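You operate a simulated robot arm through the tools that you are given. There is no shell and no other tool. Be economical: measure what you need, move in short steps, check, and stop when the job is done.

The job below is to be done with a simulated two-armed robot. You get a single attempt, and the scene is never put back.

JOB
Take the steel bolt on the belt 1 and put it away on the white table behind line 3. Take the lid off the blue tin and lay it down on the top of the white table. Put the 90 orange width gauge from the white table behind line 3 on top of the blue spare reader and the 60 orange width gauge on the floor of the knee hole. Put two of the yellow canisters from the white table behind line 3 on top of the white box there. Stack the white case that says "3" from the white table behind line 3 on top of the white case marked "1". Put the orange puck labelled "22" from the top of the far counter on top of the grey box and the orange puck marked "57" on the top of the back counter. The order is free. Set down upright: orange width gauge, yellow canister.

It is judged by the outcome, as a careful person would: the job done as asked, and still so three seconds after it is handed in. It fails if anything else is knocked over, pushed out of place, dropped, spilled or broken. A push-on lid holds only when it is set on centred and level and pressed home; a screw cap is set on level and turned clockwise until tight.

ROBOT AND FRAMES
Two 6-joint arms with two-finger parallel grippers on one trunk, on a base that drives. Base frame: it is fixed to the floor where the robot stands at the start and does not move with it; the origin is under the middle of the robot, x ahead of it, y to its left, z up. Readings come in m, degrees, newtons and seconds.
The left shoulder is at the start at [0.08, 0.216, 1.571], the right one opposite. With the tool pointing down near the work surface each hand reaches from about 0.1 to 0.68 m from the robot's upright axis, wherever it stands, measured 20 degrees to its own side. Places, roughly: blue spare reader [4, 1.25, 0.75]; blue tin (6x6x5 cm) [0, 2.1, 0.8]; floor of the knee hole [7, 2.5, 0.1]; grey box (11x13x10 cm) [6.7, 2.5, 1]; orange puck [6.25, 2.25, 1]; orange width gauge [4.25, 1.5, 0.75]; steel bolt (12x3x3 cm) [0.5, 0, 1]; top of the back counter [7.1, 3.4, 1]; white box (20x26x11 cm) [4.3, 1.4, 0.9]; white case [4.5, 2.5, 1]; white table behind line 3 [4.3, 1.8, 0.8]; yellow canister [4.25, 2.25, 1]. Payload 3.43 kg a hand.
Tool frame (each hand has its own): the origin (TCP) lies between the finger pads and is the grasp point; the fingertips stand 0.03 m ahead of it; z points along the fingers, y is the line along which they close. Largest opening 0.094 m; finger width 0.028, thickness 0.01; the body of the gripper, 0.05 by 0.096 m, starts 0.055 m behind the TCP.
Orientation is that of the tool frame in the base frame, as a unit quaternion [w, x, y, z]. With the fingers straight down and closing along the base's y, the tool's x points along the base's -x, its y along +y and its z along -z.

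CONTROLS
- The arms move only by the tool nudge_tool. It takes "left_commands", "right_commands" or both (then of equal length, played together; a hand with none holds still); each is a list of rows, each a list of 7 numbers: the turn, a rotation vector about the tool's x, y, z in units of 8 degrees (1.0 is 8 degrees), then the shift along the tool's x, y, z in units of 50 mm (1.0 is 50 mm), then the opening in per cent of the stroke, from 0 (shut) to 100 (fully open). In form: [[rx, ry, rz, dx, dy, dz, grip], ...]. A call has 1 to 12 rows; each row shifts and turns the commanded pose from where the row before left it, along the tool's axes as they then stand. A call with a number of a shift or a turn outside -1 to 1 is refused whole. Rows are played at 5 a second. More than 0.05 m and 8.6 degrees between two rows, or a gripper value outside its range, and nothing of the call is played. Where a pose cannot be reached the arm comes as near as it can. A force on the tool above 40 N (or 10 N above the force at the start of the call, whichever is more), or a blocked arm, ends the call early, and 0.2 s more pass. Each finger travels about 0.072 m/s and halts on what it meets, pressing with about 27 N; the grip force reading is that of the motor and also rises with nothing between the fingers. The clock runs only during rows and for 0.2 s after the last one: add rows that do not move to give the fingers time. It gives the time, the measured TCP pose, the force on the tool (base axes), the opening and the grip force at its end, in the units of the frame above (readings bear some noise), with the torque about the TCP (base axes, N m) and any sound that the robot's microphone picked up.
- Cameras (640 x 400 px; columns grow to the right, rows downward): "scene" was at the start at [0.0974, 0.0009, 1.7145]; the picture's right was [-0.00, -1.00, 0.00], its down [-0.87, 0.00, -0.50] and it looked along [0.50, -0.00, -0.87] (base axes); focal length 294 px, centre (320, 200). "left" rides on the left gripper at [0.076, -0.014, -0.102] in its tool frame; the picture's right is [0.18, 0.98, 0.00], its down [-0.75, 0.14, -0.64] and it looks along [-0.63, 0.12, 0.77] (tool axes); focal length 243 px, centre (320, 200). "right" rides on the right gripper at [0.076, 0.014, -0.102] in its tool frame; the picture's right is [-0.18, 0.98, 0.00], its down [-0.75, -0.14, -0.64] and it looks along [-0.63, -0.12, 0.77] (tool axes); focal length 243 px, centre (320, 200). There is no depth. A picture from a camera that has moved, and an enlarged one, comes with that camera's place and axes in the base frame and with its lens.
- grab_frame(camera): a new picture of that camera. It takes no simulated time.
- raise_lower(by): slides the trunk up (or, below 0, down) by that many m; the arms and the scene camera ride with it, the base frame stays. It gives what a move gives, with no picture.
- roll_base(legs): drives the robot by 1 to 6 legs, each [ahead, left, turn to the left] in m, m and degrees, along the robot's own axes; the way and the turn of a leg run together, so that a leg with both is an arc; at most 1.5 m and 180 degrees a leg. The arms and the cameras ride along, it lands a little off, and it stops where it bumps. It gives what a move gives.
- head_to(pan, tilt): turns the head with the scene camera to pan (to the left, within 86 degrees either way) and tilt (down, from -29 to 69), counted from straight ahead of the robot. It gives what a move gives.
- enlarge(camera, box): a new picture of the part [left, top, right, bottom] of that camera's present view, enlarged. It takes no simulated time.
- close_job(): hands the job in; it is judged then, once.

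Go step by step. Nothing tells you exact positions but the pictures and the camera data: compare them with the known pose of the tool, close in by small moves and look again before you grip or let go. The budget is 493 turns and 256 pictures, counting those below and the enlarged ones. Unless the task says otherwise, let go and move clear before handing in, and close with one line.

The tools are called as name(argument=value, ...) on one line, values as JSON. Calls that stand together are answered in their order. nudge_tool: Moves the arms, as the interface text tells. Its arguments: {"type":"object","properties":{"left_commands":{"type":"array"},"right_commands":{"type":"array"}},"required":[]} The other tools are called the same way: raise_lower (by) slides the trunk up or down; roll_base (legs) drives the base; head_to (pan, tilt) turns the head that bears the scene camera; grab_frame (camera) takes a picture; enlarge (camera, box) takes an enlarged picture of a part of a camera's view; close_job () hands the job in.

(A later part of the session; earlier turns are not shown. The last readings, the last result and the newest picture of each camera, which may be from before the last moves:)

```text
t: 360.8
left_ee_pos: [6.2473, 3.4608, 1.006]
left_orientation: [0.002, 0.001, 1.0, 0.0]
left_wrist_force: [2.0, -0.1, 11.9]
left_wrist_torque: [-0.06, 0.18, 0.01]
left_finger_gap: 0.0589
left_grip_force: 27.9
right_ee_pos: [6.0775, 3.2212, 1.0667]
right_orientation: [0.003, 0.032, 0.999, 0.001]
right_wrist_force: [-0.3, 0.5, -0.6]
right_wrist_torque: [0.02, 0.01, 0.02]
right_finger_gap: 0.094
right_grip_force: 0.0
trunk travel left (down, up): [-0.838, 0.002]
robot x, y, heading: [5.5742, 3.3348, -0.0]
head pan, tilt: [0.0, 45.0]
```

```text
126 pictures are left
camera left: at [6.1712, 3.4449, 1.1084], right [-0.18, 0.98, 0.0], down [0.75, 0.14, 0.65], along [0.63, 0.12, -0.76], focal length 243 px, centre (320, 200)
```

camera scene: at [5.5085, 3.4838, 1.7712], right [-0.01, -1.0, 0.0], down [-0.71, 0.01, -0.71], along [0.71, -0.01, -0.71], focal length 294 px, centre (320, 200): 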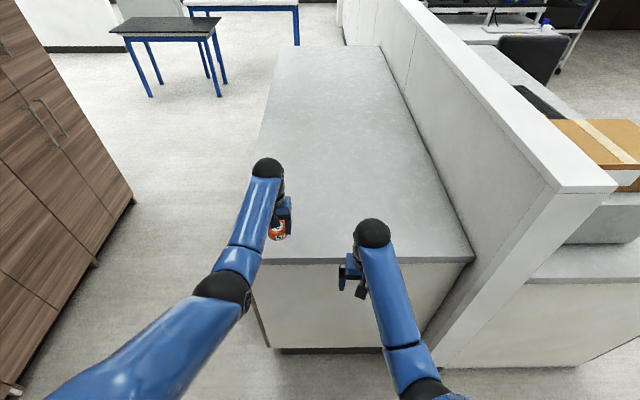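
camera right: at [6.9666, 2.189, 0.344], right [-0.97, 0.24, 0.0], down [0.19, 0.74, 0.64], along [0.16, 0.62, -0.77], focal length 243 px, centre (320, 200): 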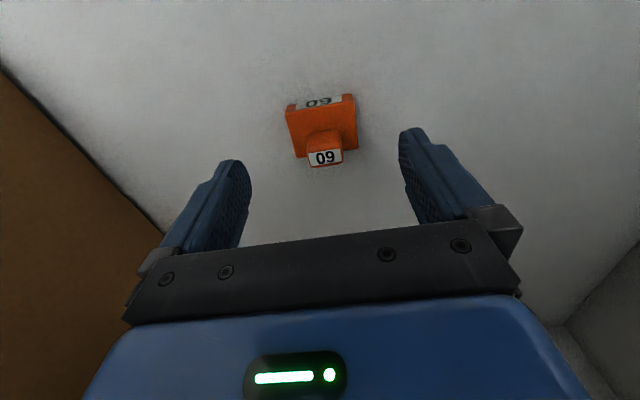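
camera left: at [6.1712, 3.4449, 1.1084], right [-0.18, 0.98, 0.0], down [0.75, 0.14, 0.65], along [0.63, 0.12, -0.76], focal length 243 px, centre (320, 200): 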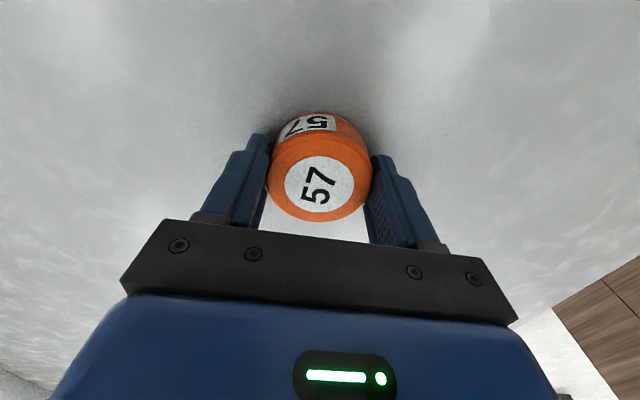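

The puck touches the counter (12 N). I release and rise.

nudge_tool(left_commands=[[0, 0, 0, 0, 0, 0, 0], [0, 0, 0, 0, 0, 0, 80], [0, 0, 0, 0, 0, 0, 100], [0, 0, 0, 0, 0, 0, 100], [0, 0, 0, 0, 0, -0.5, 100], [0, 0, 0, 0, 0, -0.9, 100]])

grab_frame(camera="left")

```text
t: 362.2
left_ee_pos: [6.2459, 3.4625, 1.0743]
left_orientation: [-0.001, 0.001, 1.0, 0.001]
left_wrist_force: [0.4, -0.1, -0.2]
left_wrist_torque: [0.01, -0.03, -0.01]
left_finger_gap: 0.0938
left_grip_force: 0.1
right_ee_pos: [6.0785, 3.2216, 1.0651]
right_orientation: [0.003, 0.032, 0.999, 0.001]
right_wrist_force: [0.0, -0.5, 0.3]
right_wrist_torque: [0.03, 0.01, 0.01]
right_finger_gap: 0.0939
right_grip_force: 0.1
trunk travel left (down, up): [-0.838, 0.002]
robot x, y, heading: [5.5729, 3.331, -0.0]
head pan, tilt: [0.0, 45.0]
```

```text
125 pictures are left
camera left: at [6.1706, 3.4455, 1.1765], right [-0.18, 0.98, 0.0], down [0.76, 0.14, 0.64], along [0.63, 0.12, -0.77], focal length 243 px, centre (320, 200)
```

left: 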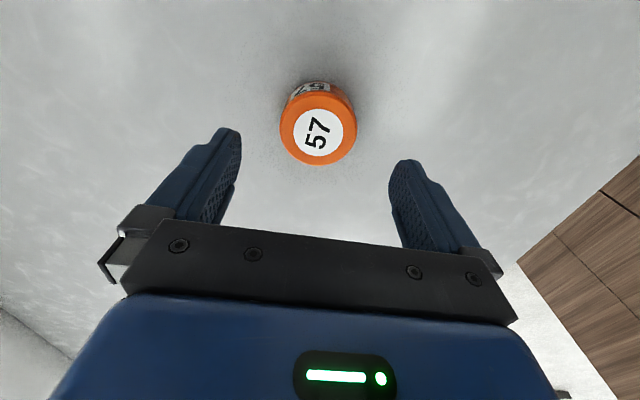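

Puck 57 is on the back counter. Now the white cases: I back off, turn west, and look at the north end of the white table.

roll_base(legs=[[-0.4, 0, 0], [0, 0, 180]])

head_to(pan=20, tilt=35)

grab_frame(camera="scene")

```text
t: 372.1
left_ee_pos: [4.5003, 3.2035, 1.0732]
left_orientation: [0.001, 1.0, 0.0, 0.0]
left_wrist_force: [-0.2, 0.5, 0.2]
left_wrist_torque: [-0.01, 0.0, -0.03]
left_finger_gap: 0.0941
left_grip_force: 0.1
right_ee_pos: [4.6665, 3.4439, 1.0664]
right_orientation: [0.001, 0.999, -0.032, -0.002]
right_wrist_force: [-0.6, -0.6, -0.4]
right_wrist_torque: [-0.02, 0.0, 0.01]
right_finger_gap: 0.0939
right_grip_force: 0.0
trunk travel left (down, up): [-0.838, 0.002]
robot x, y, heading: [5.1735, 3.3358, -180.1]
head pan, tilt: [0.0, 45.0]
```

```text
t: 372.9
left_ee_pos: [4.5001, 3.2039, 1.0735]
left_orientation: [0.001, 1.0, 0.001, 0.0]
left_wrist_force: [-0.4, -0.5, 0.0]
left_wrist_torque: [-0.03, 0.02, -0.02]
left_finger_gap: 0.0943
left_grip_force: 0.1
right_ee_pos: [4.6672, 3.4427, 1.0667]
right_orientation: [0.001, 0.999, -0.032, -0.002]
right_wrist_force: [-0.4, 0.3, 0.0]
right_wrist_torque: [0.01, -0.01, 0.02]
right_finger_gap: 0.0939
right_grip_force: 0.1
trunk travel left (down, up): [-0.838, 0.002]
robot x, y, heading: [5.1732, 3.3328, -180.2]
head pan, tilt: [20.0, 35.0]
```

```text
124 pictures are left
camera scene: at [5.0608, 3.3035, 1.7859], right [-0.34, 0.94, 0.0], down [0.54, 0.2, -0.82], along [-0.77, -0.28, -0.57], focal length 294 px, centre (320, 200)
```

scene: 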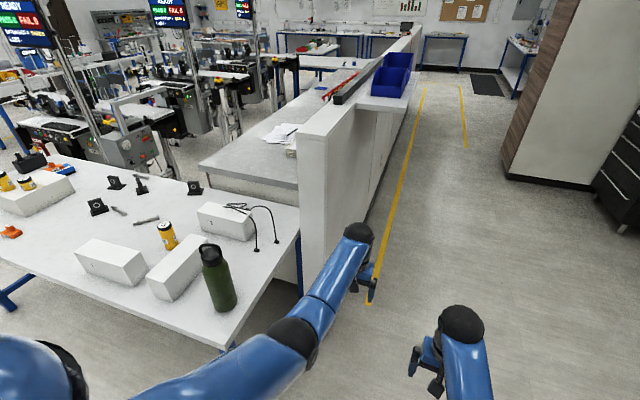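

I enlarge case 3 and its cables.

enlarge(camera="scene", box=[140, 170, 300, 310])

```text
2.86 times, centred on (220, 240) of scene
camera zoom: at [5.0608, 3.3035, 1.7859], right [-0.34, 0.94, 0.0], down [0.54, 0.2, -0.82], along [-0.77, -0.28, -0.57], focal length 841 px, centre (606, 86)
```

zoom: 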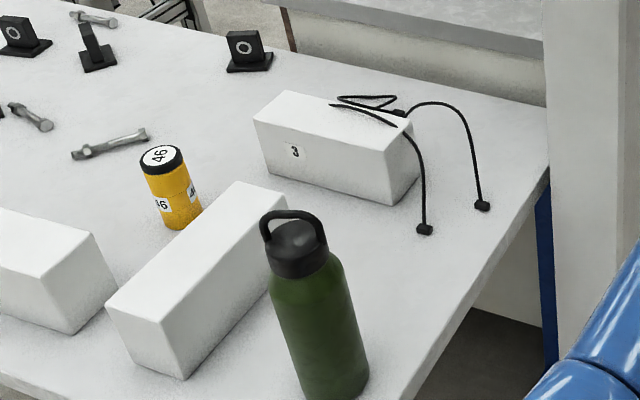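

Case 3 spans about x 4.116–4.196, y 2.355–2.614 (top z≈0.93), with a cable along its west top edge north of y 2.46, so I will grip it near y 2.43. First I tuck the left hand away (the flask is near).

nudge_tool(left_commands=[[0, 0, 0, 0.9, 0, 0.35, 100], [0, 0, 0, 0.9, 0, 0.35, 100], [0, 0, 0, 0.9, 0, 0.35, 100], [0, 0, 0, 0.9, 0, 0.35, 100], [0, 0, 0, 0.9, 0, 0.35, 100], [0, 0, 0, 0.9, 0, 0.35, 100], [0, 0, 0, 0.9, 0, 0.35, 100], [0, 0, 0, 0.9, 0, 0.35, 100], [0, 0, 0, 0.9, 0, 0.35, 100], [0, 0, 0, 0.9, 0, 0.35, 100]])

roll_base(legs=[[0.87, -0.2, 0], [0, 0, 90]])

head_to(pan=0, tilt=50)

grab_frame(camera="scene")

```text
t: 375.1
left_ee_pos: [4.9509, 3.203, 0.8996]
left_orientation: [0.0, 1.0, 0.001, 0.0]
left_wrist_force: [0.2, -0.3, -0.1]
left_wrist_torque: [0.01, 0.0, 0.01]
left_finger_gap: 0.094
left_grip_force: 0.1
right_ee_pos: [4.6681, 3.4416, 1.0664]
right_orientation: [0.0, 0.999, -0.032, -0.003]
right_wrist_force: [0.7, -0.4, -0.8]
right_wrist_torque: [-0.03, 0.0, 0.0]
right_finger_gap: 0.0941
right_grip_force: 0.1
trunk travel left (down, up): [-0.838, 0.002]
robot x, y, heading: [5.1747, 3.3351, -179.9]
head pan, tilt: [20.0, 35.0]
```

```text
t: 383.6
left_ee_pos: [4.4357, 3.3116, 0.898]
left_orientation: [0.0, 0.701, 0.713, 0.002]
left_wrist_force: [-1.4, -0.1, -0.4]
left_wrist_torque: [0.01, 0.0, 0.0]
left_finger_gap: 0.094
left_grip_force: 0.1
right_ee_pos: [4.2026, 3.0237, 1.066]
right_orientation: [0.002, 0.722, 0.692, -0.002]
right_wrist_force: [-0.5, 0.5, 0.7]
right_wrist_torque: [-0.04, -0.02, 0.0]
right_finger_gap: 0.0942
right_grip_force: 0.1
trunk travel left (down, up): [-0.838, 0.002]
robot x, y, heading: [4.3061, 3.5331, -88.9]
head pan, tilt: [20.0, 35.0]
```

```text
t: 384.5
left_ee_pos: [4.4363, 3.3105, 0.899]
left_orientation: [-0.001, 0.701, 0.713, 0.002]
left_wrist_force: [0.8, -0.1, -0.7]
left_wrist_torque: [0.01, 0.04, 0.0]
left_finger_gap: 0.0939
left_grip_force: 0.1
right_ee_pos: [4.2027, 3.024, 1.0659]
right_orientation: [0.001, 0.723, 0.691, -0.002]
right_wrist_force: [0.0, 0.2, 0.8]
right_wrist_torque: [-0.01, -0.03, 0.0]
right_finger_gap: 0.094
right_grip_force: 0.1
trunk travel left (down, up): [-0.838, 0.002]
robot x, y, heading: [4.3053, 3.5359, -88.9]
head pan, tilt: [0.0, 50.0]
```

```text
122 pictures are left
camera scene: at [4.3067, 3.4258, 1.7643], right [-1.0, -0.02, 0.0], down [-0.02, 0.77, -0.64], along [0.01, -0.64, -0.77], focal length 294 px, centre (320, 200)
```

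scene: 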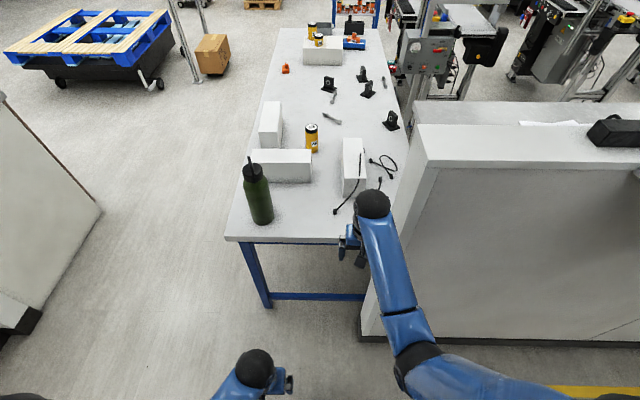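

roll_base(legs=[[0.4, 0, -1.1]])

grab_frame(camera="right")

grab_frame(camera="scene")

```text
t: 386.8
left_ee_pos: [4.4434, 2.9569, 0.8971]
left_orientation: [-0.003, 0.715, 0.699, -0.003]
left_wrist_force: [0.4, -0.3, 0.1]
left_wrist_torque: [0.01, -0.01, 0.0]
left_finger_gap: 0.094
left_grip_force: 0.1
right_ee_pos: [4.2037, 2.683, 1.0676]
right_orientation: [-0.003, 0.736, 0.677, -0.006]
right_wrist_force: [0.5, -0.1, -0.4]
right_wrist_torque: [0.01, 0.02, -0.01]
right_finger_gap: 0.094
right_grip_force: 0.1
trunk travel left (down, up): [-0.838, 0.002]
robot x, y, heading: [4.3117, 3.1833, -91.5]
head pan, tilt: [0.0, 50.0]
stopped in leg 1: the robot was blocked; the commanded pose is now the measured one
```

```text
121 pictures are left
camera right: at [4.2242, 2.7586, 1.1705], right [0.96, -0.26, -0.01], down [-0.19, -0.74, 0.65], along [-0.18, -0.62, -0.76], focal length 243 px, centre (320, 200)
```

right: 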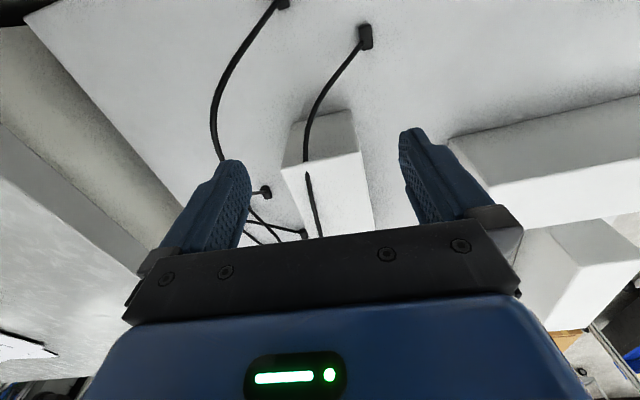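

```text
120 pictures are left
camera scene: at [4.3293, 3.0799, 1.7645], right [-1.0, 0.02, 0.01], down [0.01, 0.76, -0.64], along [-0.02, -0.64, -0.76], focal length 294 px, centre (320, 200)
```

scene: 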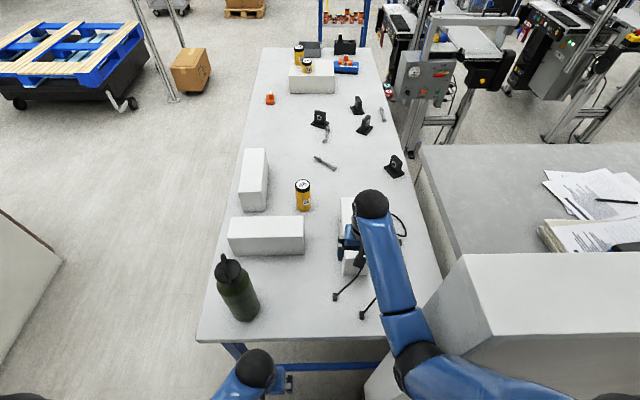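

The base met the table's end frame at y≈3.18; nothing seems moved. I ease back, straighten, and move the right hand over case 3's middle.

roll_base(legs=[[-0.012, 0, 1.5]])

nudge_tool(right_commands=[[0, 0, 0, -0.9, 0, 0, 100], [0, 0, 0, -0.9, -0.2, 0, 100], [0, 0, 0, -0.9, -0.2, 0, 100], [0, 0, 0, -0.9, 0, 0, 100]])

grab_frame(camera="right")

```text
t: 387.6
left_ee_pos: [4.4432, 2.9688, 0.8988]
left_orientation: [-0.004, 0.708, 0.706, -0.002]
left_wrist_force: [0.0, -0.6, 0.8]
left_wrist_torque: [-0.01, 0.02, -0.04]
left_finger_gap: 0.0938
left_grip_force: 0.0
right_ee_pos: [4.2061, 2.6882, 1.0654]
right_orientation: [-0.002, 0.729, 0.685, -0.004]
right_wrist_force: [0.6, -0.2, -0.1]
right_wrist_torque: [0.03, 0.05, 0.01]
right_finger_gap: 0.094
right_grip_force: 0.0
trunk travel left (down, up): [-0.838, 0.002]
robot x, y, heading: [4.3097, 3.1954, -90.1]
head pan, tilt: [0.0, 50.0]
```

```text
t: 388.6
left_ee_pos: [4.4507, 2.9755, 0.8997]
left_orientation: [-0.004, 0.708, 0.706, -0.007]
left_wrist_force: [-0.2, -1.4, -0.4]
left_wrist_torque: [-0.01, 0.0, 0.03]
left_finger_gap: 0.0936
left_grip_force: 0.2
right_ee_pos: [4.1837, 2.5177, 1.0714]
right_orientation: [-0.002, 0.728, 0.686, -0.009]
right_wrist_force: [1.2, -0.2, 0.5]
right_wrist_torque: [-0.01, 0.0, 0.0]
right_finger_gap: 0.0942
right_grip_force: 0.1
trunk travel left (down, up): [-0.838, 0.002]
robot x, y, heading: [4.3073, 3.1972, -90.0]
head pan, tilt: [0.0, 50.0]
```

```text
119 pictures are left
camera right: at [4.2043, 2.5937, 1.1743], right [0.97, -0.24, -0.01], down [-0.18, -0.74, 0.65], along [-0.17, -0.63, -0.76], focal length 243 px, centre (320, 200)
```

right: 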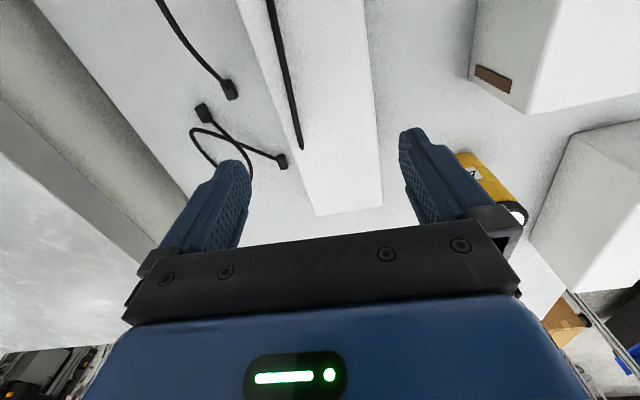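

Now clear: case 3 has top z≈0.96, x 4.147–4.228 (8 cm wide), centre (4.188, 2.515). I straighten the hand exactly and descend partway.

nudge_tool(right_commands=[[-0.11, 0.075, -0.43, 0, 0.09, 0, 100], [0, 0, 0, 0, 0, 0.8, 100], [0, 0, 0, 0, 0, 0.5, 100]])

grab_frame(camera="right")

```text
t: 389.4
left_ee_pos: [4.4475, 2.9726, 0.8991]
left_orientation: [-0.003, 0.707, 0.707, -0.005]
left_wrist_force: [0.0, 0.1, 0.2]
left_wrist_torque: [-0.02, -0.03, 0.03]
left_finger_gap: 0.094
left_grip_force: 0.0
right_ee_pos: [4.1843, 2.5163, 1.0041]
right_orientation: [0.0, 0.708, 0.706, 0.003]
right_wrist_force: [-0.1, 0.6, 0.5]
right_wrist_torque: [0.03, 0.02, -0.02]
right_finger_gap: 0.094
right_grip_force: 0.0
trunk travel left (down, up): [-0.838, 0.002]
robot x, y, heading: [4.3112, 3.1939, -90.2]
head pan, tilt: [0.0, 50.0]
```

```text
118 pictures are left
camera right: at [4.1981, 2.5922, 1.1086], right [0.98, -0.19, 0.0], down [-0.14, -0.76, 0.64], along [-0.12, -0.63, -0.77], focal length 243 px, centre (320, 200)
```

right: 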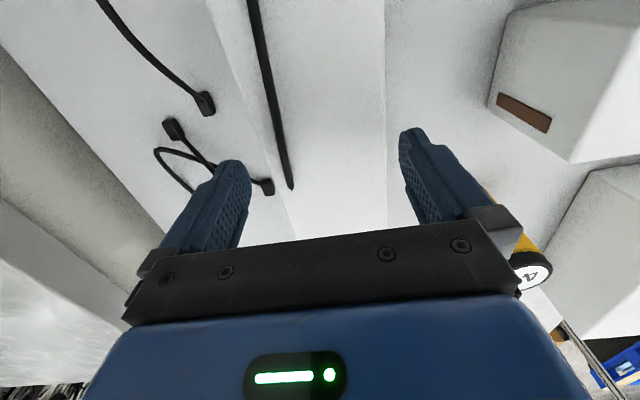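

Aligned (edges 4.144–4.227, hand 4.184). I go down slowly around the case.

nudge_tool(right_commands=[[0, 0, 0, 0, 0.02, 0.4, 100], [0, 0, 0, 0, 0, 0.3, 100], [0, 0, 0, 0, 0, 0.3, 100], [0, 0, 0, 0, 0, 0.3, 100], [0, 0, 0, 0, 0, 0.2, 100]])

grab_frame(camera="right")

```text
t: 390.0
left_ee_pos: [4.4446, 2.9731, 0.8992]
left_orientation: [-0.002, 0.706, 0.708, -0.003]
left_wrist_force: [0.4, 0.4, 0.5]
left_wrist_torque: [-0.02, -0.01, 0.0]
left_finger_gap: 0.0939
left_grip_force: 0.0
right_ee_pos: [4.1865, 2.5169, 0.9855]
right_orientation: [0.008, 0.706, 0.709, 0.0]
right_wrist_force: [1.0, -0.5, -0.2]
right_wrist_torque: [0.01, -0.03, -0.03]
right_finger_gap: 0.0938
right_grip_force: 0.1
right hand out of reach, approached as far as the arm can: row 1, 2, 3
trunk travel left (down, up): [-0.838, 0.002]
robot x, y, heading: [4.31, 3.1953, -90.1]
head pan, tilt: [0.0, 50.0]
stopped in row 3 (right hand): the force on the tool passed its limit at 61 N (the readings are from after the stop); the commanded pose is now the measured one
```

```text
117 pictures are left
camera right: at [4.1995, 2.5952, 1.0872], right [0.98, -0.18, 0.01], down [-0.15, -0.75, 0.65], along [-0.11, -0.64, -0.76], focal length 243 px, centre (320, 200)
```

right: 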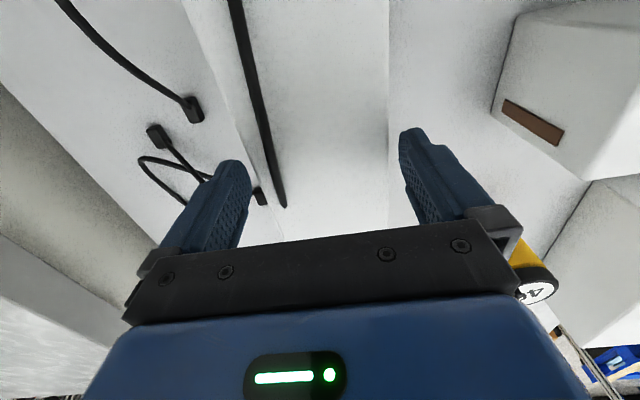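

The fingers met something at tip height ≈0.955 and the pose is at its reach limit. I enlarge to see which side.

enlarge(camera="right", box=[140, 0, 500, 240])

```text
1.67 times, centred on (320, 120) of right
camera zoom: at [4.1995, 2.5952, 1.0872], right [0.98, -0.18, 0.01], down [-0.15, -0.75, 0.65], along [-0.11, -0.64, -0.76], focal length 404 px, centre (320, 333)
```

zoom: 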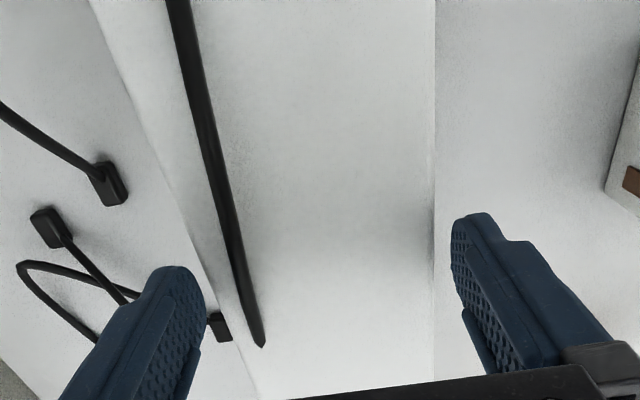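

The west finger just sat on the case's edge. I lift 2 cm, shift 4 mm west, level the hand, and then use the trunk to descend straight down.

nudge_tool(right_commands=[[0, 0, 0, 0, 0, -0.4, 100], [0.08, 0.08, 0.04, 0, -0.09, 0, 100], [0, 0, 0, 0, 0, 0, 100]])

raise_lower(by=-0.04)

enlarge(camera="right", box=[140, 0, 500, 240])

```text
t: 390.8
left_ee_pos: [4.449, 2.9699, 0.8957]
left_orientation: [-0.006, 0.708, 0.706, -0.005]
left_wrist_force: [-0.1, 0.0, -0.4]
left_wrist_torque: [0.0, 0.02, 0.01]
left_finger_gap: 0.094
left_grip_force: 0.2
right_ee_pos: [4.1834, 2.5146, 0.999]
right_orientation: [-0.005, 0.709, 0.705, 0.001]
right_wrist_force: [-0.2, 0.1, -0.4]
right_wrist_torque: [0.03, -0.04, 0.01]
right_finger_gap: 0.0939
right_grip_force: 0.0
trunk travel left (down, up): [-0.838, 0.002]
robot x, y, heading: [4.3096, 3.196, -90.2]
head pan, tilt: [0.0, 50.0]
```

```text
t: 391.6
left_ee_pos: [4.4529, 2.9721, 0.8559]
left_orientation: [-0.007, 0.707, 0.707, -0.008]
left_wrist_force: [-0.3, 0.2, -0.3]
left_wrist_torque: [0.0, -0.04, 0.02]
left_finger_gap: 0.094
left_grip_force: 0.1
right_ee_pos: [4.1878, 2.5186, 0.9619]
right_orientation: [-0.006, 0.709, 0.705, -0.002]
right_wrist_force: [-0.5, 0.6, -0.8]
right_wrist_torque: [-0.02, -0.02, -0.03]
right_finger_gap: 0.0939
right_grip_force: 0.1
trunk travel left (down, up): [-0.798, 0.042]
robot x, y, heading: [4.3094, 3.193, -90.0]
head pan, tilt: [0.0, 50.0]
```

```text
1.67 times, centred on (320, 120) of right
camera zoom: at [4.2036, 2.5959, 1.0656], right [0.98, -0.19, -0.01], down [-0.14, -0.76, 0.64], along [-0.13, -0.63, -0.77], focal length 404 px, centre (320, 333)
```

zoom: 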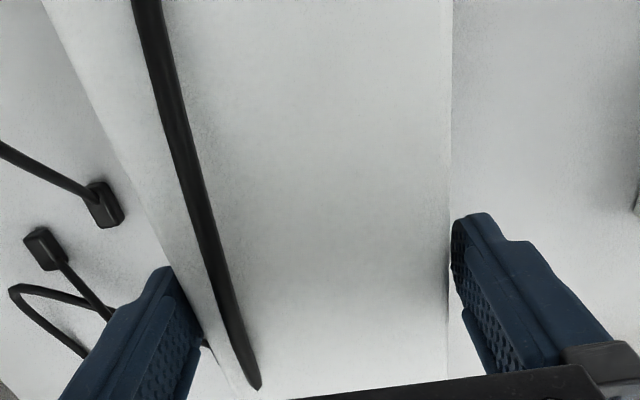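

The fingers now straddle the case. Down 3 cm more with the trunk, then close.

raise_lower(by=-0.03)

nudge_tool(right_commands=[[0, 0, 0, 0, 0, 0, 60], [0, 0, 0, 0, 0, 0, 0], [0, 0, 0, 0, 0, 0, 0], [0, 0, 0, 0, 0, 0, 0]])

grab_frame(camera="right")

```text
t: 392.4
left_ee_pos: [4.4526, 2.9716, 0.8253]
left_orientation: [-0.006, 0.708, 0.707, -0.007]
left_wrist_force: [-0.4, 0.2, 0.0]
left_wrist_torque: [-0.01, 0.02, 0.02]
left_finger_gap: 0.094
left_grip_force: 0.1
right_ee_pos: [4.1894, 2.5199, 0.9321]
right_orientation: [-0.006, 0.709, 0.705, -0.002]
right_wrist_force: [0.1, 1.1, 0.8]
right_wrist_torque: [0.02, 0.07, -0.01]
right_finger_gap: 0.094
right_grip_force: 0.1
trunk travel left (down, up): [-0.768, 0.072]
robot x, y, heading: [4.3092, 3.1929, -90.0]
head pan, tilt: [0.0, 50.0]
```

```text
t: 393.4
left_ee_pos: [4.4525, 2.9721, 0.8265]
left_orientation: [-0.006, 0.708, 0.706, -0.007]
left_wrist_force: [-0.1, 0.6, -0.2]
left_wrist_torque: [0.0, 0.02, 0.02]
left_finger_gap: 0.0941
left_grip_force: 0.2
right_ee_pos: [4.1874, 2.5191, 0.9323]
right_orientation: [-0.007, 0.709, 0.705, -0.003]
right_wrist_force: [2.2, -1.1, 1.1]
right_wrist_torque: [-0.11, -0.41, 0.03]
right_finger_gap: 0.0924
right_grip_force: 27.0
trunk travel left (down, up): [-0.768, 0.072]
robot x, y, heading: [4.3116, 3.1933, -90.1]
head pan, tilt: [0.0, 50.0]
```

```text
114 pictures are left
camera right: at [4.2038, 2.5952, 1.0349], right [0.98, -0.19, -0.01], down [-0.14, -0.76, 0.64], along [-0.13, -0.63, -0.77], focal length 243 px, centre (320, 200)
```

right: 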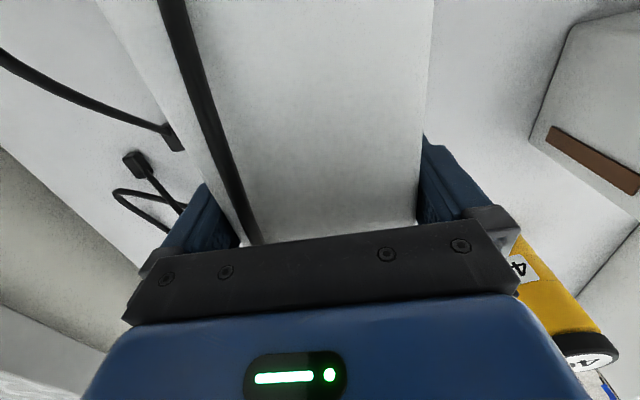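

Gripped at 92 mm, a snug fit. I lift slightly with the trunk and check for any snag on the cable.

raise_lower(by=0.02)

grab_frame(camera="right")

enlarge(camera="scene", box=[220, 130, 460, 350])

```text
t: 394.1
left_ee_pos: [4.4518, 2.9699, 0.8469]
left_orientation: [-0.008, 0.708, 0.706, -0.006]
left_wrist_force: [-0.4, 0.0, 0.4]
left_wrist_torque: [0.01, 0.0, -0.03]
left_finger_gap: 0.0942
left_grip_force: 0.2
right_ee_pos: [4.1881, 2.5147, 0.9536]
right_orientation: [-0.007, 0.709, 0.706, -0.002]
right_wrist_force: [-0.7, 0.3, -5.0]
right_wrist_torque: [0.04, 0.01, 0.02]
right_finger_gap: 0.0924
right_grip_force: 27.1
trunk travel left (down, up): [-0.788, 0.052]
robot x, y, heading: [4.3076, 3.1919, -89.9]
head pan, tilt: [0.0, 50.0]
```

```text
113 pictures are left
camera right: at [4.204, 2.5918, 1.0563], right [0.98, -0.19, -0.01], down [-0.14, -0.76, 0.64], along [-0.13, -0.63, -0.77], focal length 243 px, centre (320, 200)
```

right: 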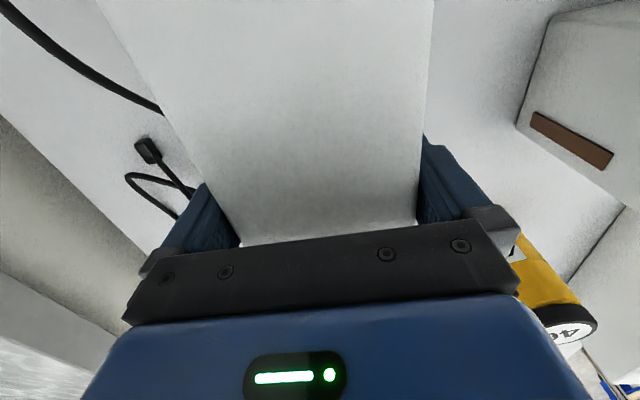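

```text
1.82 times, centred on (340, 240) of scene
camera zoom: at [4.3431, 3.088, 1.7146], right [-1.0, 0.0, 0.02], down [-0.01, 0.77, -0.64], along [-0.02, -0.64, -0.77], focal length 535 px, centre (284, 127)
```

zoom: 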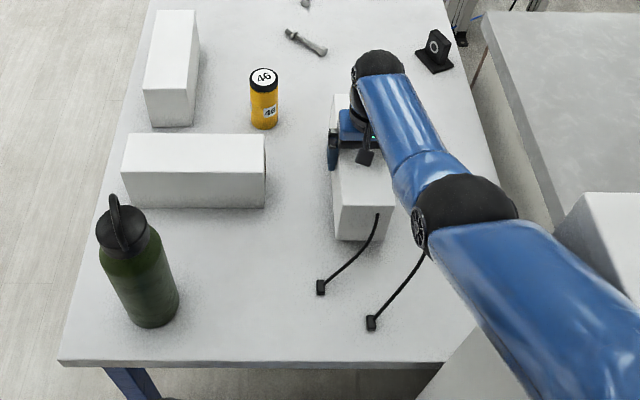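

The cable is only background; the case lifts freely (≈5 N). I raise it and back away north.

raise_lower(by=0.05)

nudge_tool(right_commands=[[0, 0, 0, 0, 0, -0.5, 0], [0, 0, 0, 0, 0, -0.5, 0], [0, 0, 0, 0, 0, -0.3, 0]])

roll_base(legs=[[-0.5, 0, 0]])

grab_frame(camera="scene")

```text
t: 395.0
left_ee_pos: [4.4486, 2.968, 0.8978]
left_orientation: [-0.006, 0.708, 0.707, -0.004]
left_wrist_force: [0.3, -0.2, -0.7]
left_wrist_torque: [0.02, 0.01, 0.02]
left_finger_gap: 0.0938
left_grip_force: 0.0
right_ee_pos: [4.1832, 2.5116, 1.0027]
right_orientation: [-0.005, 0.709, 0.705, 0.0]
right_wrist_force: [0.3, 0.5, -4.1]
right_wrist_torque: [0.08, 0.0, 0.0]
right_finger_gap: 0.0925
right_grip_force: 27.0
trunk travel left (down, up): [-0.838, 0.002]
robot x, y, heading: [4.3086, 3.1941, -90.0]
head pan, tilt: [0.0, 50.0]
```

```text
t: 395.8
left_ee_pos: [4.451, 2.9661, 0.8969]
left_orientation: [-0.007, 0.708, 0.707, -0.004]
left_wrist_force: [1.1, 0.5, 0.2]
left_wrist_torque: [-0.01, -0.04, 0.02]
left_finger_gap: 0.0941
left_grip_force: 0.0
right_ee_pos: [4.1855, 2.5101, 1.0632]
right_orientation: [-0.007, 0.709, 0.706, 0.001]
right_wrist_force: [0.1, 0.2, -3.7]
right_wrist_torque: [0.05, -0.02, 0.01]
right_finger_gap: 0.0925
right_grip_force: 26.7
trunk travel left (down, up): [-0.838, 0.002]
robot x, y, heading: [4.3078, 3.1946, -90.4]
head pan, tilt: [0.0, 50.0]
```

```text
t: 398.7
left_ee_pos: [4.4362, 3.4609, 0.8991]
left_orientation: [0.0, 0.709, 0.705, 0.002]
left_wrist_force: [1.0, 0.2, 0.3]
left_wrist_torque: [-0.02, -0.01, 0.0]
left_finger_gap: 0.0939
left_grip_force: 0.1
right_ee_pos: [4.1683, 3.0077, 1.061]
right_orientation: [0.001, 0.71, 0.704, 0.007]
right_wrist_force: [0.0, -0.2, -3.9]
right_wrist_torque: [0.07, 0.02, 0.01]
right_finger_gap: 0.0923
right_grip_force: 27.0
trunk travel left (down, up): [-0.838, 0.002]
robot x, y, heading: [4.31, 3.6875, -90.2]
head pan, tilt: [0.0, 50.0]
```

```text
111 pictures are left
camera scene: at [4.3095, 3.5777, 1.7639], right [-1.0, 0.0, 0.0], down [0.0, 0.77, -0.64], along [0.0, -0.64, -0.77], focal length 294 px, centre (320, 200)
```

scene: 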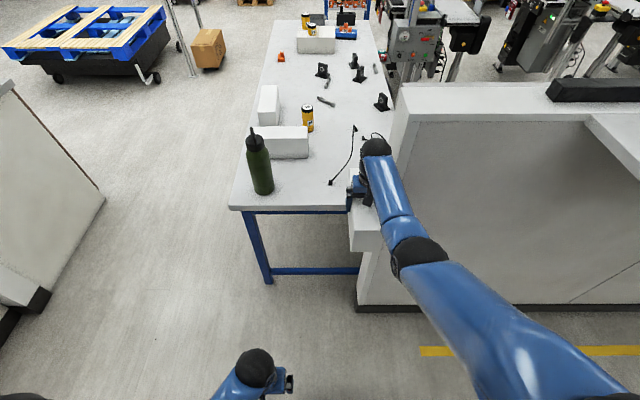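

I carry the case east and turn west, staying clear of the flask.

roll_base(legs=[[-0.15, 0, 0], [0, 1.2, 0], [0, 0, -90]])

nudge_tool(right_commands=[[0, 0, 0, 0.6, 0, 0, 0], [0, 0, 0, 0.6, 0, 0, 0], [0, 0, -0.94, 0, 0, 0, 0], [0, 0, -0.94, 0, 0, 0, 0], [0, 0, -0.94, 0, 0, 0, 0], [0, 0, -0.94, 0, 0, 0, 0], [0, 0, -0.94, 0, 0, 0, 0], [0, 0, -0.94, 0, 0, 0, 0]])

nudge_tool(right_commands=[[0, 0, -0.94, 0, 0, 0, 0], [0, 0, -0.94, 0, 0, 0, 0], [0, 0, -0.94, 0, 0, 0, 0], [0, 0, -0.94, 0, 0, 0, 0], [0, 0, -0.94, 0, 0, 0, 0], [0, 0, -0.94, 0, 0, 0, 0]])

grab_frame(camera="scene")

```text
t: 409.6
left_ee_pos: [5.2899, 3.7046, 0.8985]
left_orientation: [-0.001, 1.0, 0.004, 0.001]
left_wrist_force: [0.6, 0.2, -0.6]
left_wrist_torque: [-0.01, -0.03, 0.03]
left_finger_gap: 0.0939
left_grip_force: 0.0
right_ee_pos: [4.8323, 3.9659, 1.0622]
right_orientation: [0.004, 1.0, 0.003, 0.004]
right_wrist_force: [0.7, 0.1, -4.4]
right_wrist_torque: [0.0, -0.04, -0.01]
right_finger_gap: 0.0923
right_grip_force: 27.3
trunk travel left (down, up): [-0.838, 0.002]
robot x, y, heading: [5.5122, 3.8357, -179.3]
head pan, tilt: [0.0, 50.0]
```

```text
t: 411.4
left_ee_pos: [5.2903, 3.7041, 0.8996]
left_orientation: [0.0, 1.0, 0.005, 0.0]
left_wrist_force: [-0.3, -0.4, 0.1]
left_wrist_torque: [0.02, -0.01, -0.02]
left_finger_gap: 0.0939
left_grip_force: 0.0
right_ee_pos: [4.8932, 3.9672, 1.0633]
right_orientation: [0.005, 0.922, 0.387, 0.001]
right_wrist_force: [-0.3, -0.6, -4.4]
right_wrist_torque: [0.07, -0.1, 0.01]
right_finger_gap: 0.0923
right_grip_force: 26.8
trunk travel left (down, up): [-0.838, 0.002]
robot x, y, heading: [5.516, 3.8328, -179.3]
head pan, tilt: [0.0, 50.0]
```

```text
t: 412.8
left_ee_pos: [5.2906, 3.7045, 0.8982]
left_orientation: [0.0, 1.0, 0.004, 0.002]
left_wrist_force: [0.6, -0.7, -0.1]
left_wrist_torque: [0.0, -0.01, -0.02]
left_finger_gap: 0.0939
left_grip_force: 0.1
right_ee_pos: [4.8921, 3.9674, 1.0643]
right_orientation: [0.005, 0.703, 0.712, 0.001]
right_wrist_force: [0.5, 0.4, -5.1]
right_wrist_torque: [0.06, 0.01, -0.01]
right_finger_gap: 0.0922
right_grip_force: 26.9
trunk travel left (down, up): [-0.838, 0.002]
robot x, y, heading: [5.5107, 3.8333, -179.2]
head pan, tilt: [0.0, 50.0]
```

```text
110 pictures are left
camera scene: at [5.4062, 3.8349, 1.7642], right [-0.01, 1.0, 0.0], down [0.77, 0.01, -0.64], along [-0.64, -0.01, -0.77], focal length 294 px, centre (320, 200)
```

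scene: 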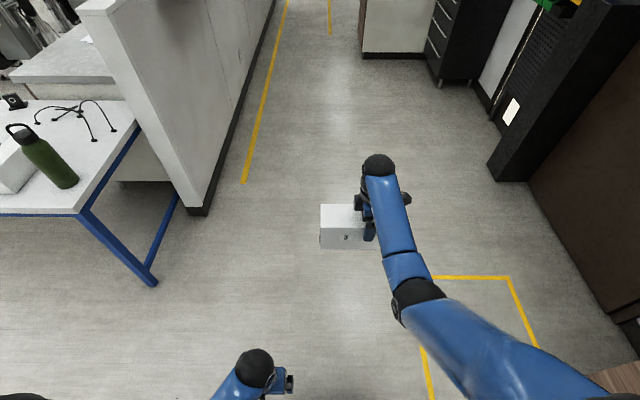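

The case is turned parallel to case 1. I slide left (south) alongside the table.

roll_base(legs=[[0, 1.2, -0.7], [0, 0.4, 0]])

grab_frame(camera="scene")

grab_frame(camera="right")

```text
t: 421.0
left_ee_pos: [5.2923, 2.106, 0.8997]
left_orientation: [0.001, 1.0, -0.002, 0.001]
left_wrist_force: [0.6, 0.3, 1.0]
left_wrist_torque: [-0.01, -0.01, 0.01]
left_finger_gap: 0.0938
left_grip_force: 0.1
right_ee_pos: [4.8987, 2.3744, 1.0623]
right_orientation: [0.007, 0.709, 0.705, -0.001]
right_wrist_force: [0.1, 0.4, -4.9]
right_wrist_torque: [0.05, 0.0, -0.01]
right_finger_gap: 0.0923
right_grip_force: 27.0
trunk travel left (down, up): [-0.838, 0.002]
robot x, y, heading: [5.5179, 2.2338, 179.9]
head pan, tilt: [0.0, 50.0]
```

```text
109 pictures are left
camera scene: at [5.4094, 2.2374, 1.7642], right [0.0, 1.0, 0.0], down [0.77, 0.0, -0.64], along [-0.64, 0.0, -0.77], focal length 294 px, centre (320, 200)
```

scene: 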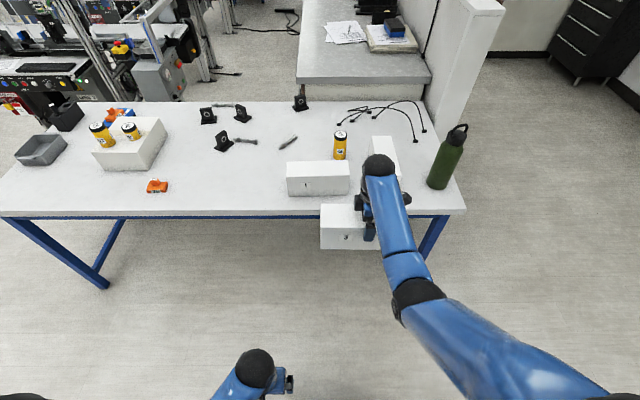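

```text
108 pictures are left
camera right: at [4.9121, 2.4533, 1.165], right [0.98, -0.19, 0.01], down [-0.15, -0.75, 0.65], along [-0.12, -0.64, -0.76], focal length 243 px, centre (320, 200)
```

right: 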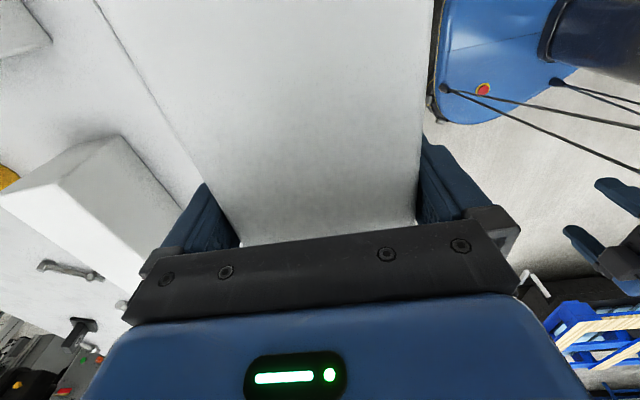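

enlarge(camera="scene", box=[260, 110, 460, 260])

```text
2.67 times, centred on (360, 185) of scene
camera zoom: at [5.4094, 2.2374, 1.7642], right [0.0, 1.0, 0.0], down [0.77, 0.0, -0.64], along [-0.64, 0.0, -0.77], focal length 785 px, centre (213, 240)
```

zoom: 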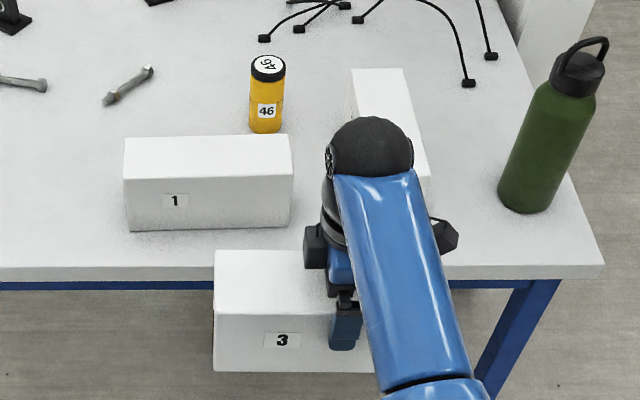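

Case 1: x≈4.52–4.614, y 2.11–2.357, top z≈0.947. I raise the hand a little, trim yaw, and drive in to put case 3 above it.

nudge_tool(right_commands=[[0, 0, 0, 0, 0, -0.3, 0], [0, 0, -0.36, 0, 0, 0, 0]])

roll_base(legs=[[0, 0.13, 0], [0.3, 0, 0]])

enlarge(camera="scene", box=[240, 130, 440, 280])

grab_frame(camera="right")

```text
t: 421.6
left_ee_pos: [5.2924, 2.1054, 0.8995]
left_orientation: [0.001, 1.0, -0.003, 0.0]
left_wrist_force: [0.3, 0.2, 0.4]
left_wrist_torque: [0.04, -0.03, -0.01]
left_finger_gap: 0.0939
left_grip_force: 0.0
right_ee_pos: [4.8978, 2.3732, 1.0784]
right_orientation: [0.006, 0.691, 0.723, -0.001]
right_wrist_force: [-0.6, 0.7, -5.3]
right_wrist_torque: [0.01, 0.02, 0.0]
right_finger_gap: 0.0922
right_grip_force: 27.1
trunk travel left (down, up): [-0.838, 0.002]
robot x, y, heading: [5.5146, 2.2343, 180.0]
head pan, tilt: [0.0, 50.0]
```

```text
t: 424.5
left_ee_pos: [4.9975, 1.9741, 0.8999]
left_orientation: [0.0, 1.0, -0.002, -0.001]
left_wrist_force: [-0.1, 0.5, 0.2]
left_wrist_torque: [0.05, 0.01, 0.02]
left_finger_gap: 0.0941
left_grip_force: 0.1
right_ee_pos: [4.6034, 2.2416, 1.08]
right_orientation: [0.005, 0.691, 0.723, -0.001]
right_wrist_force: [0.1, -0.1, -3.5]
right_wrist_torque: [0.06, 0.02, 0.0]
right_finger_gap: 0.0921
right_grip_force: 27.1
trunk travel left (down, up): [-0.838, 0.002]
robot x, y, heading: [5.2207, 2.1008, 180.2]
head pan, tilt: [0.0, 50.0]
```

```text
2.67 times, centred on (340, 205) of scene
camera zoom: at [5.1173, 2.1025, 1.7645], right [0.0, 1.0, 0.0], down [0.76, 0.0, -0.64], along [-0.64, 0.0, -0.76], focal length 785 px, centre (267, 187)
```

zoom: 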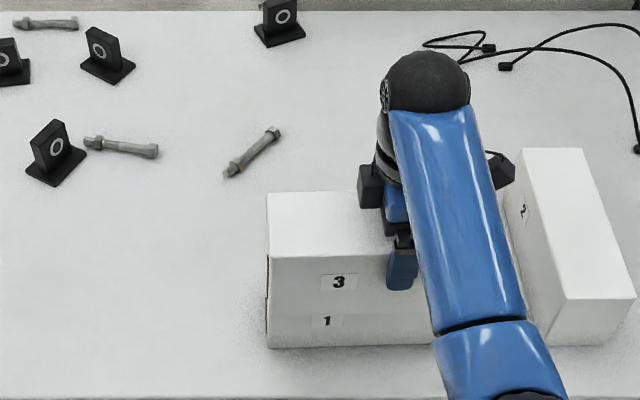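

```text
105 pictures are left
camera right: at [4.6145, 2.3212, 1.1824], right [0.99, -0.14, 0.01], down [-0.11, -0.75, 0.65], along [-0.09, -0.64, -0.76], focal length 243 px, centre (320, 200)
```

right: 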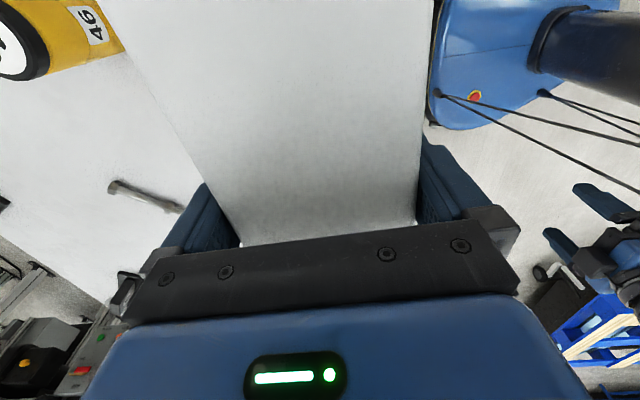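

Ends line up; case 3 must go 3.5 cm further west. I move, then lower until contact.

nudge_tool(right_commands=[[0, 0, 0, 0, -0.35, 0, 0], [0, 0, 0, 0, -0.35, 0, 0], [0, 0, 0, 0, 0, 0.3, 0]])

enlarge(camera="scene", box=[240, 130, 440, 280])

```text
t: 425.3
left_ee_pos: [4.9966, 1.9746, 0.898]
left_orientation: [0.0, 1.0, -0.003, 0.001]
left_wrist_force: [-0.6, 0.4, -0.7]
left_wrist_torque: [-0.03, 0.01, -0.03]
left_finger_gap: 0.0938
left_grip_force: 0.0
right_ee_pos: [4.5668, 2.2425, 1.0617]
right_orientation: [0.006, 0.691, 0.723, 0.0]
right_wrist_force: [-0.5, 0.2, -4.8]
right_wrist_torque: [0.03, 0.02, 0.01]
right_finger_gap: 0.0923
right_grip_force: 27.3
trunk travel left (down, up): [-0.838, 0.002]
robot x, y, heading: [5.2209, 2.1033, 179.8]
head pan, tilt: [0.0, 50.0]
```

```text
2.67 times, centred on (340, 205) of scene
camera zoom: at [5.1129, 2.1033, 1.7642], right [0.0, 1.0, 0.0], down [0.77, 0.0, -0.64], along [-0.64, 0.0, -0.77], focal length 785 px, centre (267, 187)
```

zoom: 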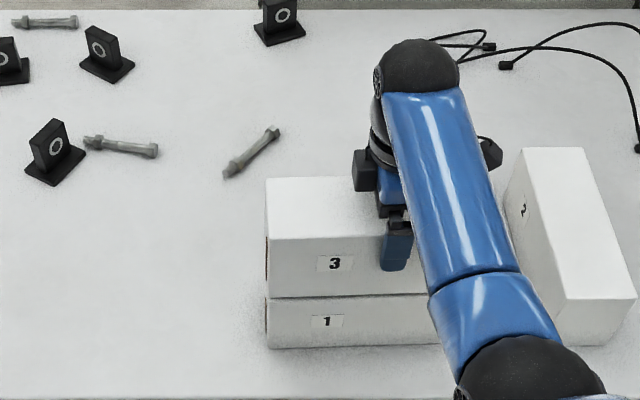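

Nicely aligned. Lowering to contact.

nudge_tool(right_commands=[[0, 0, 0, 0, 0, 0.15, 0], [0, 0, 0, 0, 0, 0.08, 0], [0, 0, 0, 0, 0, 0.06, 0], [0, 0, 0, 0, 0, 0.05, 0], [0, 0, 0, 0, 0, 0.05, 0], [0, 0, 0, 0, 0, 0, 0]])

```text
t: 426.7
left_ee_pos: [4.9978, 1.9743, 0.8996]
left_orientation: [0.0, 1.0, -0.003, 0.0]
left_wrist_force: [0.0, -0.1, -0.1]
left_wrist_torque: [0.03, 0.0, -0.01]
left_finger_gap: 0.0941
left_grip_force: 0.1
right_ee_pos: [4.5665, 2.2404, 1.0472]
right_orientation: [0.004, 0.691, 0.723, -0.002]
right_wrist_force: [-5.6, -0.5, 23.6]
right_wrist_torque: [-0.09, 0.24, -0.08]
right_finger_gap: 0.0921
right_grip_force: 27.0
trunk travel left (down, up): [-0.838, 0.002]
robot x, y, heading: [5.2203, 2.1018, 180.1]
head pan, tilt: [0.0, 50.0]
```

Contact. I ease the pressure, open fully (only ~1 mm per side), and rise slowly and straight.

nudge_tool(right_commands=[[0, 0, 0, 0, 0, -0.04, 0], [0, 0, 0, 0, 0, 0, 100], [0, 0, 0, 0, 0, 0, 100], [0, 0, 0, 0, 0, 0, 100], [0, 0, 0, 0, 0, -0.06, 100], [0, 0, 0, 0, 0, -0.1, 100]])

enlarge(camera="scene", box=[240, 130, 440, 280])

grab_frame(camera="right")

```text
t: 428.1
left_ee_pos: [4.9972, 1.9737, 0.8994]
left_orientation: [0.0, 1.0, -0.003, 0.001]
left_wrist_force: [-0.5, 0.1, -1.0]
left_wrist_torque: [0.01, -0.03, -0.01]
left_finger_gap: 0.0941
left_grip_force: 0.0
right_ee_pos: [4.5674, 2.2414, 1.0542]
right_orientation: [0.006, 0.691, 0.723, -0.001]
right_wrist_force: [-0.2, -0.3, -0.4]
right_wrist_torque: [-0.02, 0.02, -0.05]
right_finger_gap: 0.0942
right_grip_force: 0.0
trunk travel left (down, up): [-0.838, 0.002]
robot x, y, heading: [5.2194, 2.1031, 179.7]
head pan, tilt: [0.0, 50.0]
```

```text
2.67 times, centred on (340, 205) of scene
camera zoom: at [5.1143, 2.1034, 1.7643], right [0.0, 1.0, 0.0], down [0.77, 0.0, -0.64], along [-0.64, 0.0, -0.77], focal length 785 px, centre (267, 187)
```

zoom: 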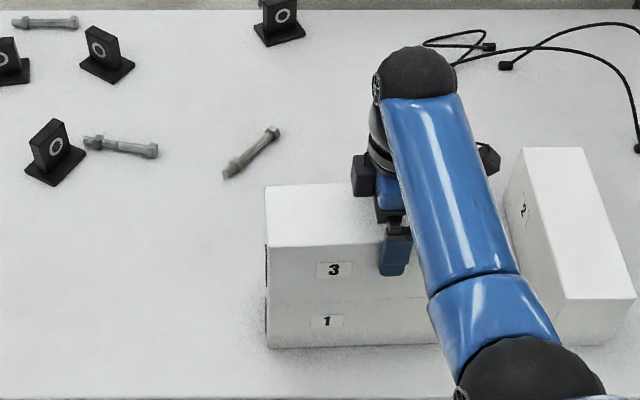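

```text
102 pictures are left
camera right: at [4.5779, 2.32, 1.1566], right [0.99, -0.14, 0.01], down [-0.11, -0.75, 0.65], along [-0.08, -0.64, -0.76], focal length 243 px, centre (320, 200)
```

right: 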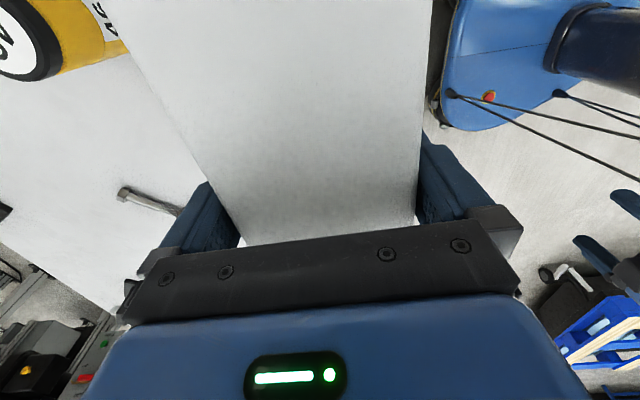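

The case stays behind. I continue upward in small steps.

nudge_tool(right_commands=[[0, 0, 0, 0, 0, -0.15, 100], [0, 0, 0, 0, 0, -0.15, 100], [0, 0, 0, 0, 0, -0.15, 100], [0, 0, 0, 0, 0, -0.15, 100]])

enlarge(camera="scene", box=[240, 130, 440, 280])

```text
t: 429.1
left_ee_pos: [4.9959, 1.974, 0.9002]
left_orientation: [0.0, 1.0, -0.003, 0.0]
left_wrist_force: [0.2, -0.1, -0.8]
left_wrist_torque: [0.03, 0.0, 0.01]
left_finger_gap: 0.0942
left_grip_force: 0.1
right_ee_pos: [4.567, 2.2408, 1.0833]
right_orientation: [0.005, 0.691, 0.723, -0.001]
right_wrist_force: [-0.1, 1.2, 0.2]
right_wrist_torque: [0.03, -0.01, 0.0]
right_finger_gap: 0.0941
right_grip_force: 0.0
trunk travel left (down, up): [-0.838, 0.002]
robot x, y, heading: [5.221, 2.1017, 179.8]
head pan, tilt: [0.0, 50.0]
```

```text
2.67 times, centred on (340, 205) of scene
camera zoom: at [5.1136, 2.1033, 1.7642], right [0.0, 1.0, 0.0], down [0.77, 0.0, -0.64], along [-0.64, 0.0, -0.77], focal length 785 px, centre (267, 187)
```

zoom: 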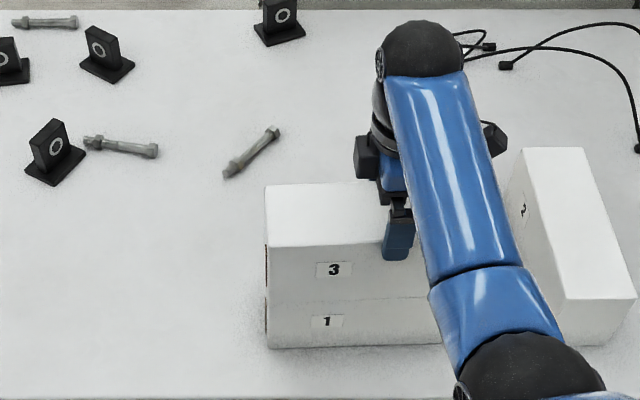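

nudge_tool(right_commands=[[0, 0, 0, 0, 0, -0.15, 100], [0, 0, 0, 0, 0, -0.15, 100], [0, 0, 0, 0, 0, -0.15, 100], [0, 0, 0, 0, 0, -0.15, 100]])

grab_frame(camera="right")

```text
t: 430.1
left_ee_pos: [4.9959, 1.9742, 0.8996]
left_orientation: [0.0, 1.0, -0.002, 0.0]
left_wrist_force: [-0.5, 0.8, -0.1]
left_wrist_torque: [-0.01, 0.0, 0.02]
left_finger_gap: 0.0941
left_grip_force: 0.1
right_ee_pos: [4.5671, 2.2421, 1.1154]
right_orientation: [0.006, 0.691, 0.722, -0.001]
right_wrist_force: [0.4, 0.9, -1.1]
right_wrist_torque: [0.0, 0.0, 0.02]
right_finger_gap: 0.0944
right_grip_force: 0.1
trunk travel left (down, up): [-0.838, 0.002]
robot x, y, heading: [5.2184, 2.1007, 179.7]
head pan, tilt: [0.0, 50.0]
```

```text
100 pictures are left
camera right: at [4.5769, 2.3204, 1.2169], right [0.99, -0.14, 0.01], down [-0.11, -0.75, 0.65], along [-0.08, -0.64, -0.76], focal length 243 px, centre (320, 200)
```

right: 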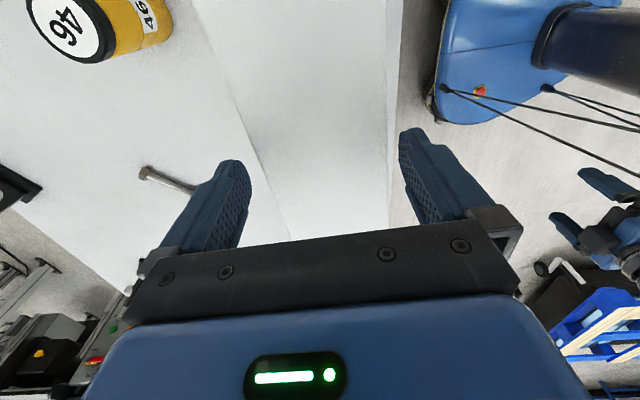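

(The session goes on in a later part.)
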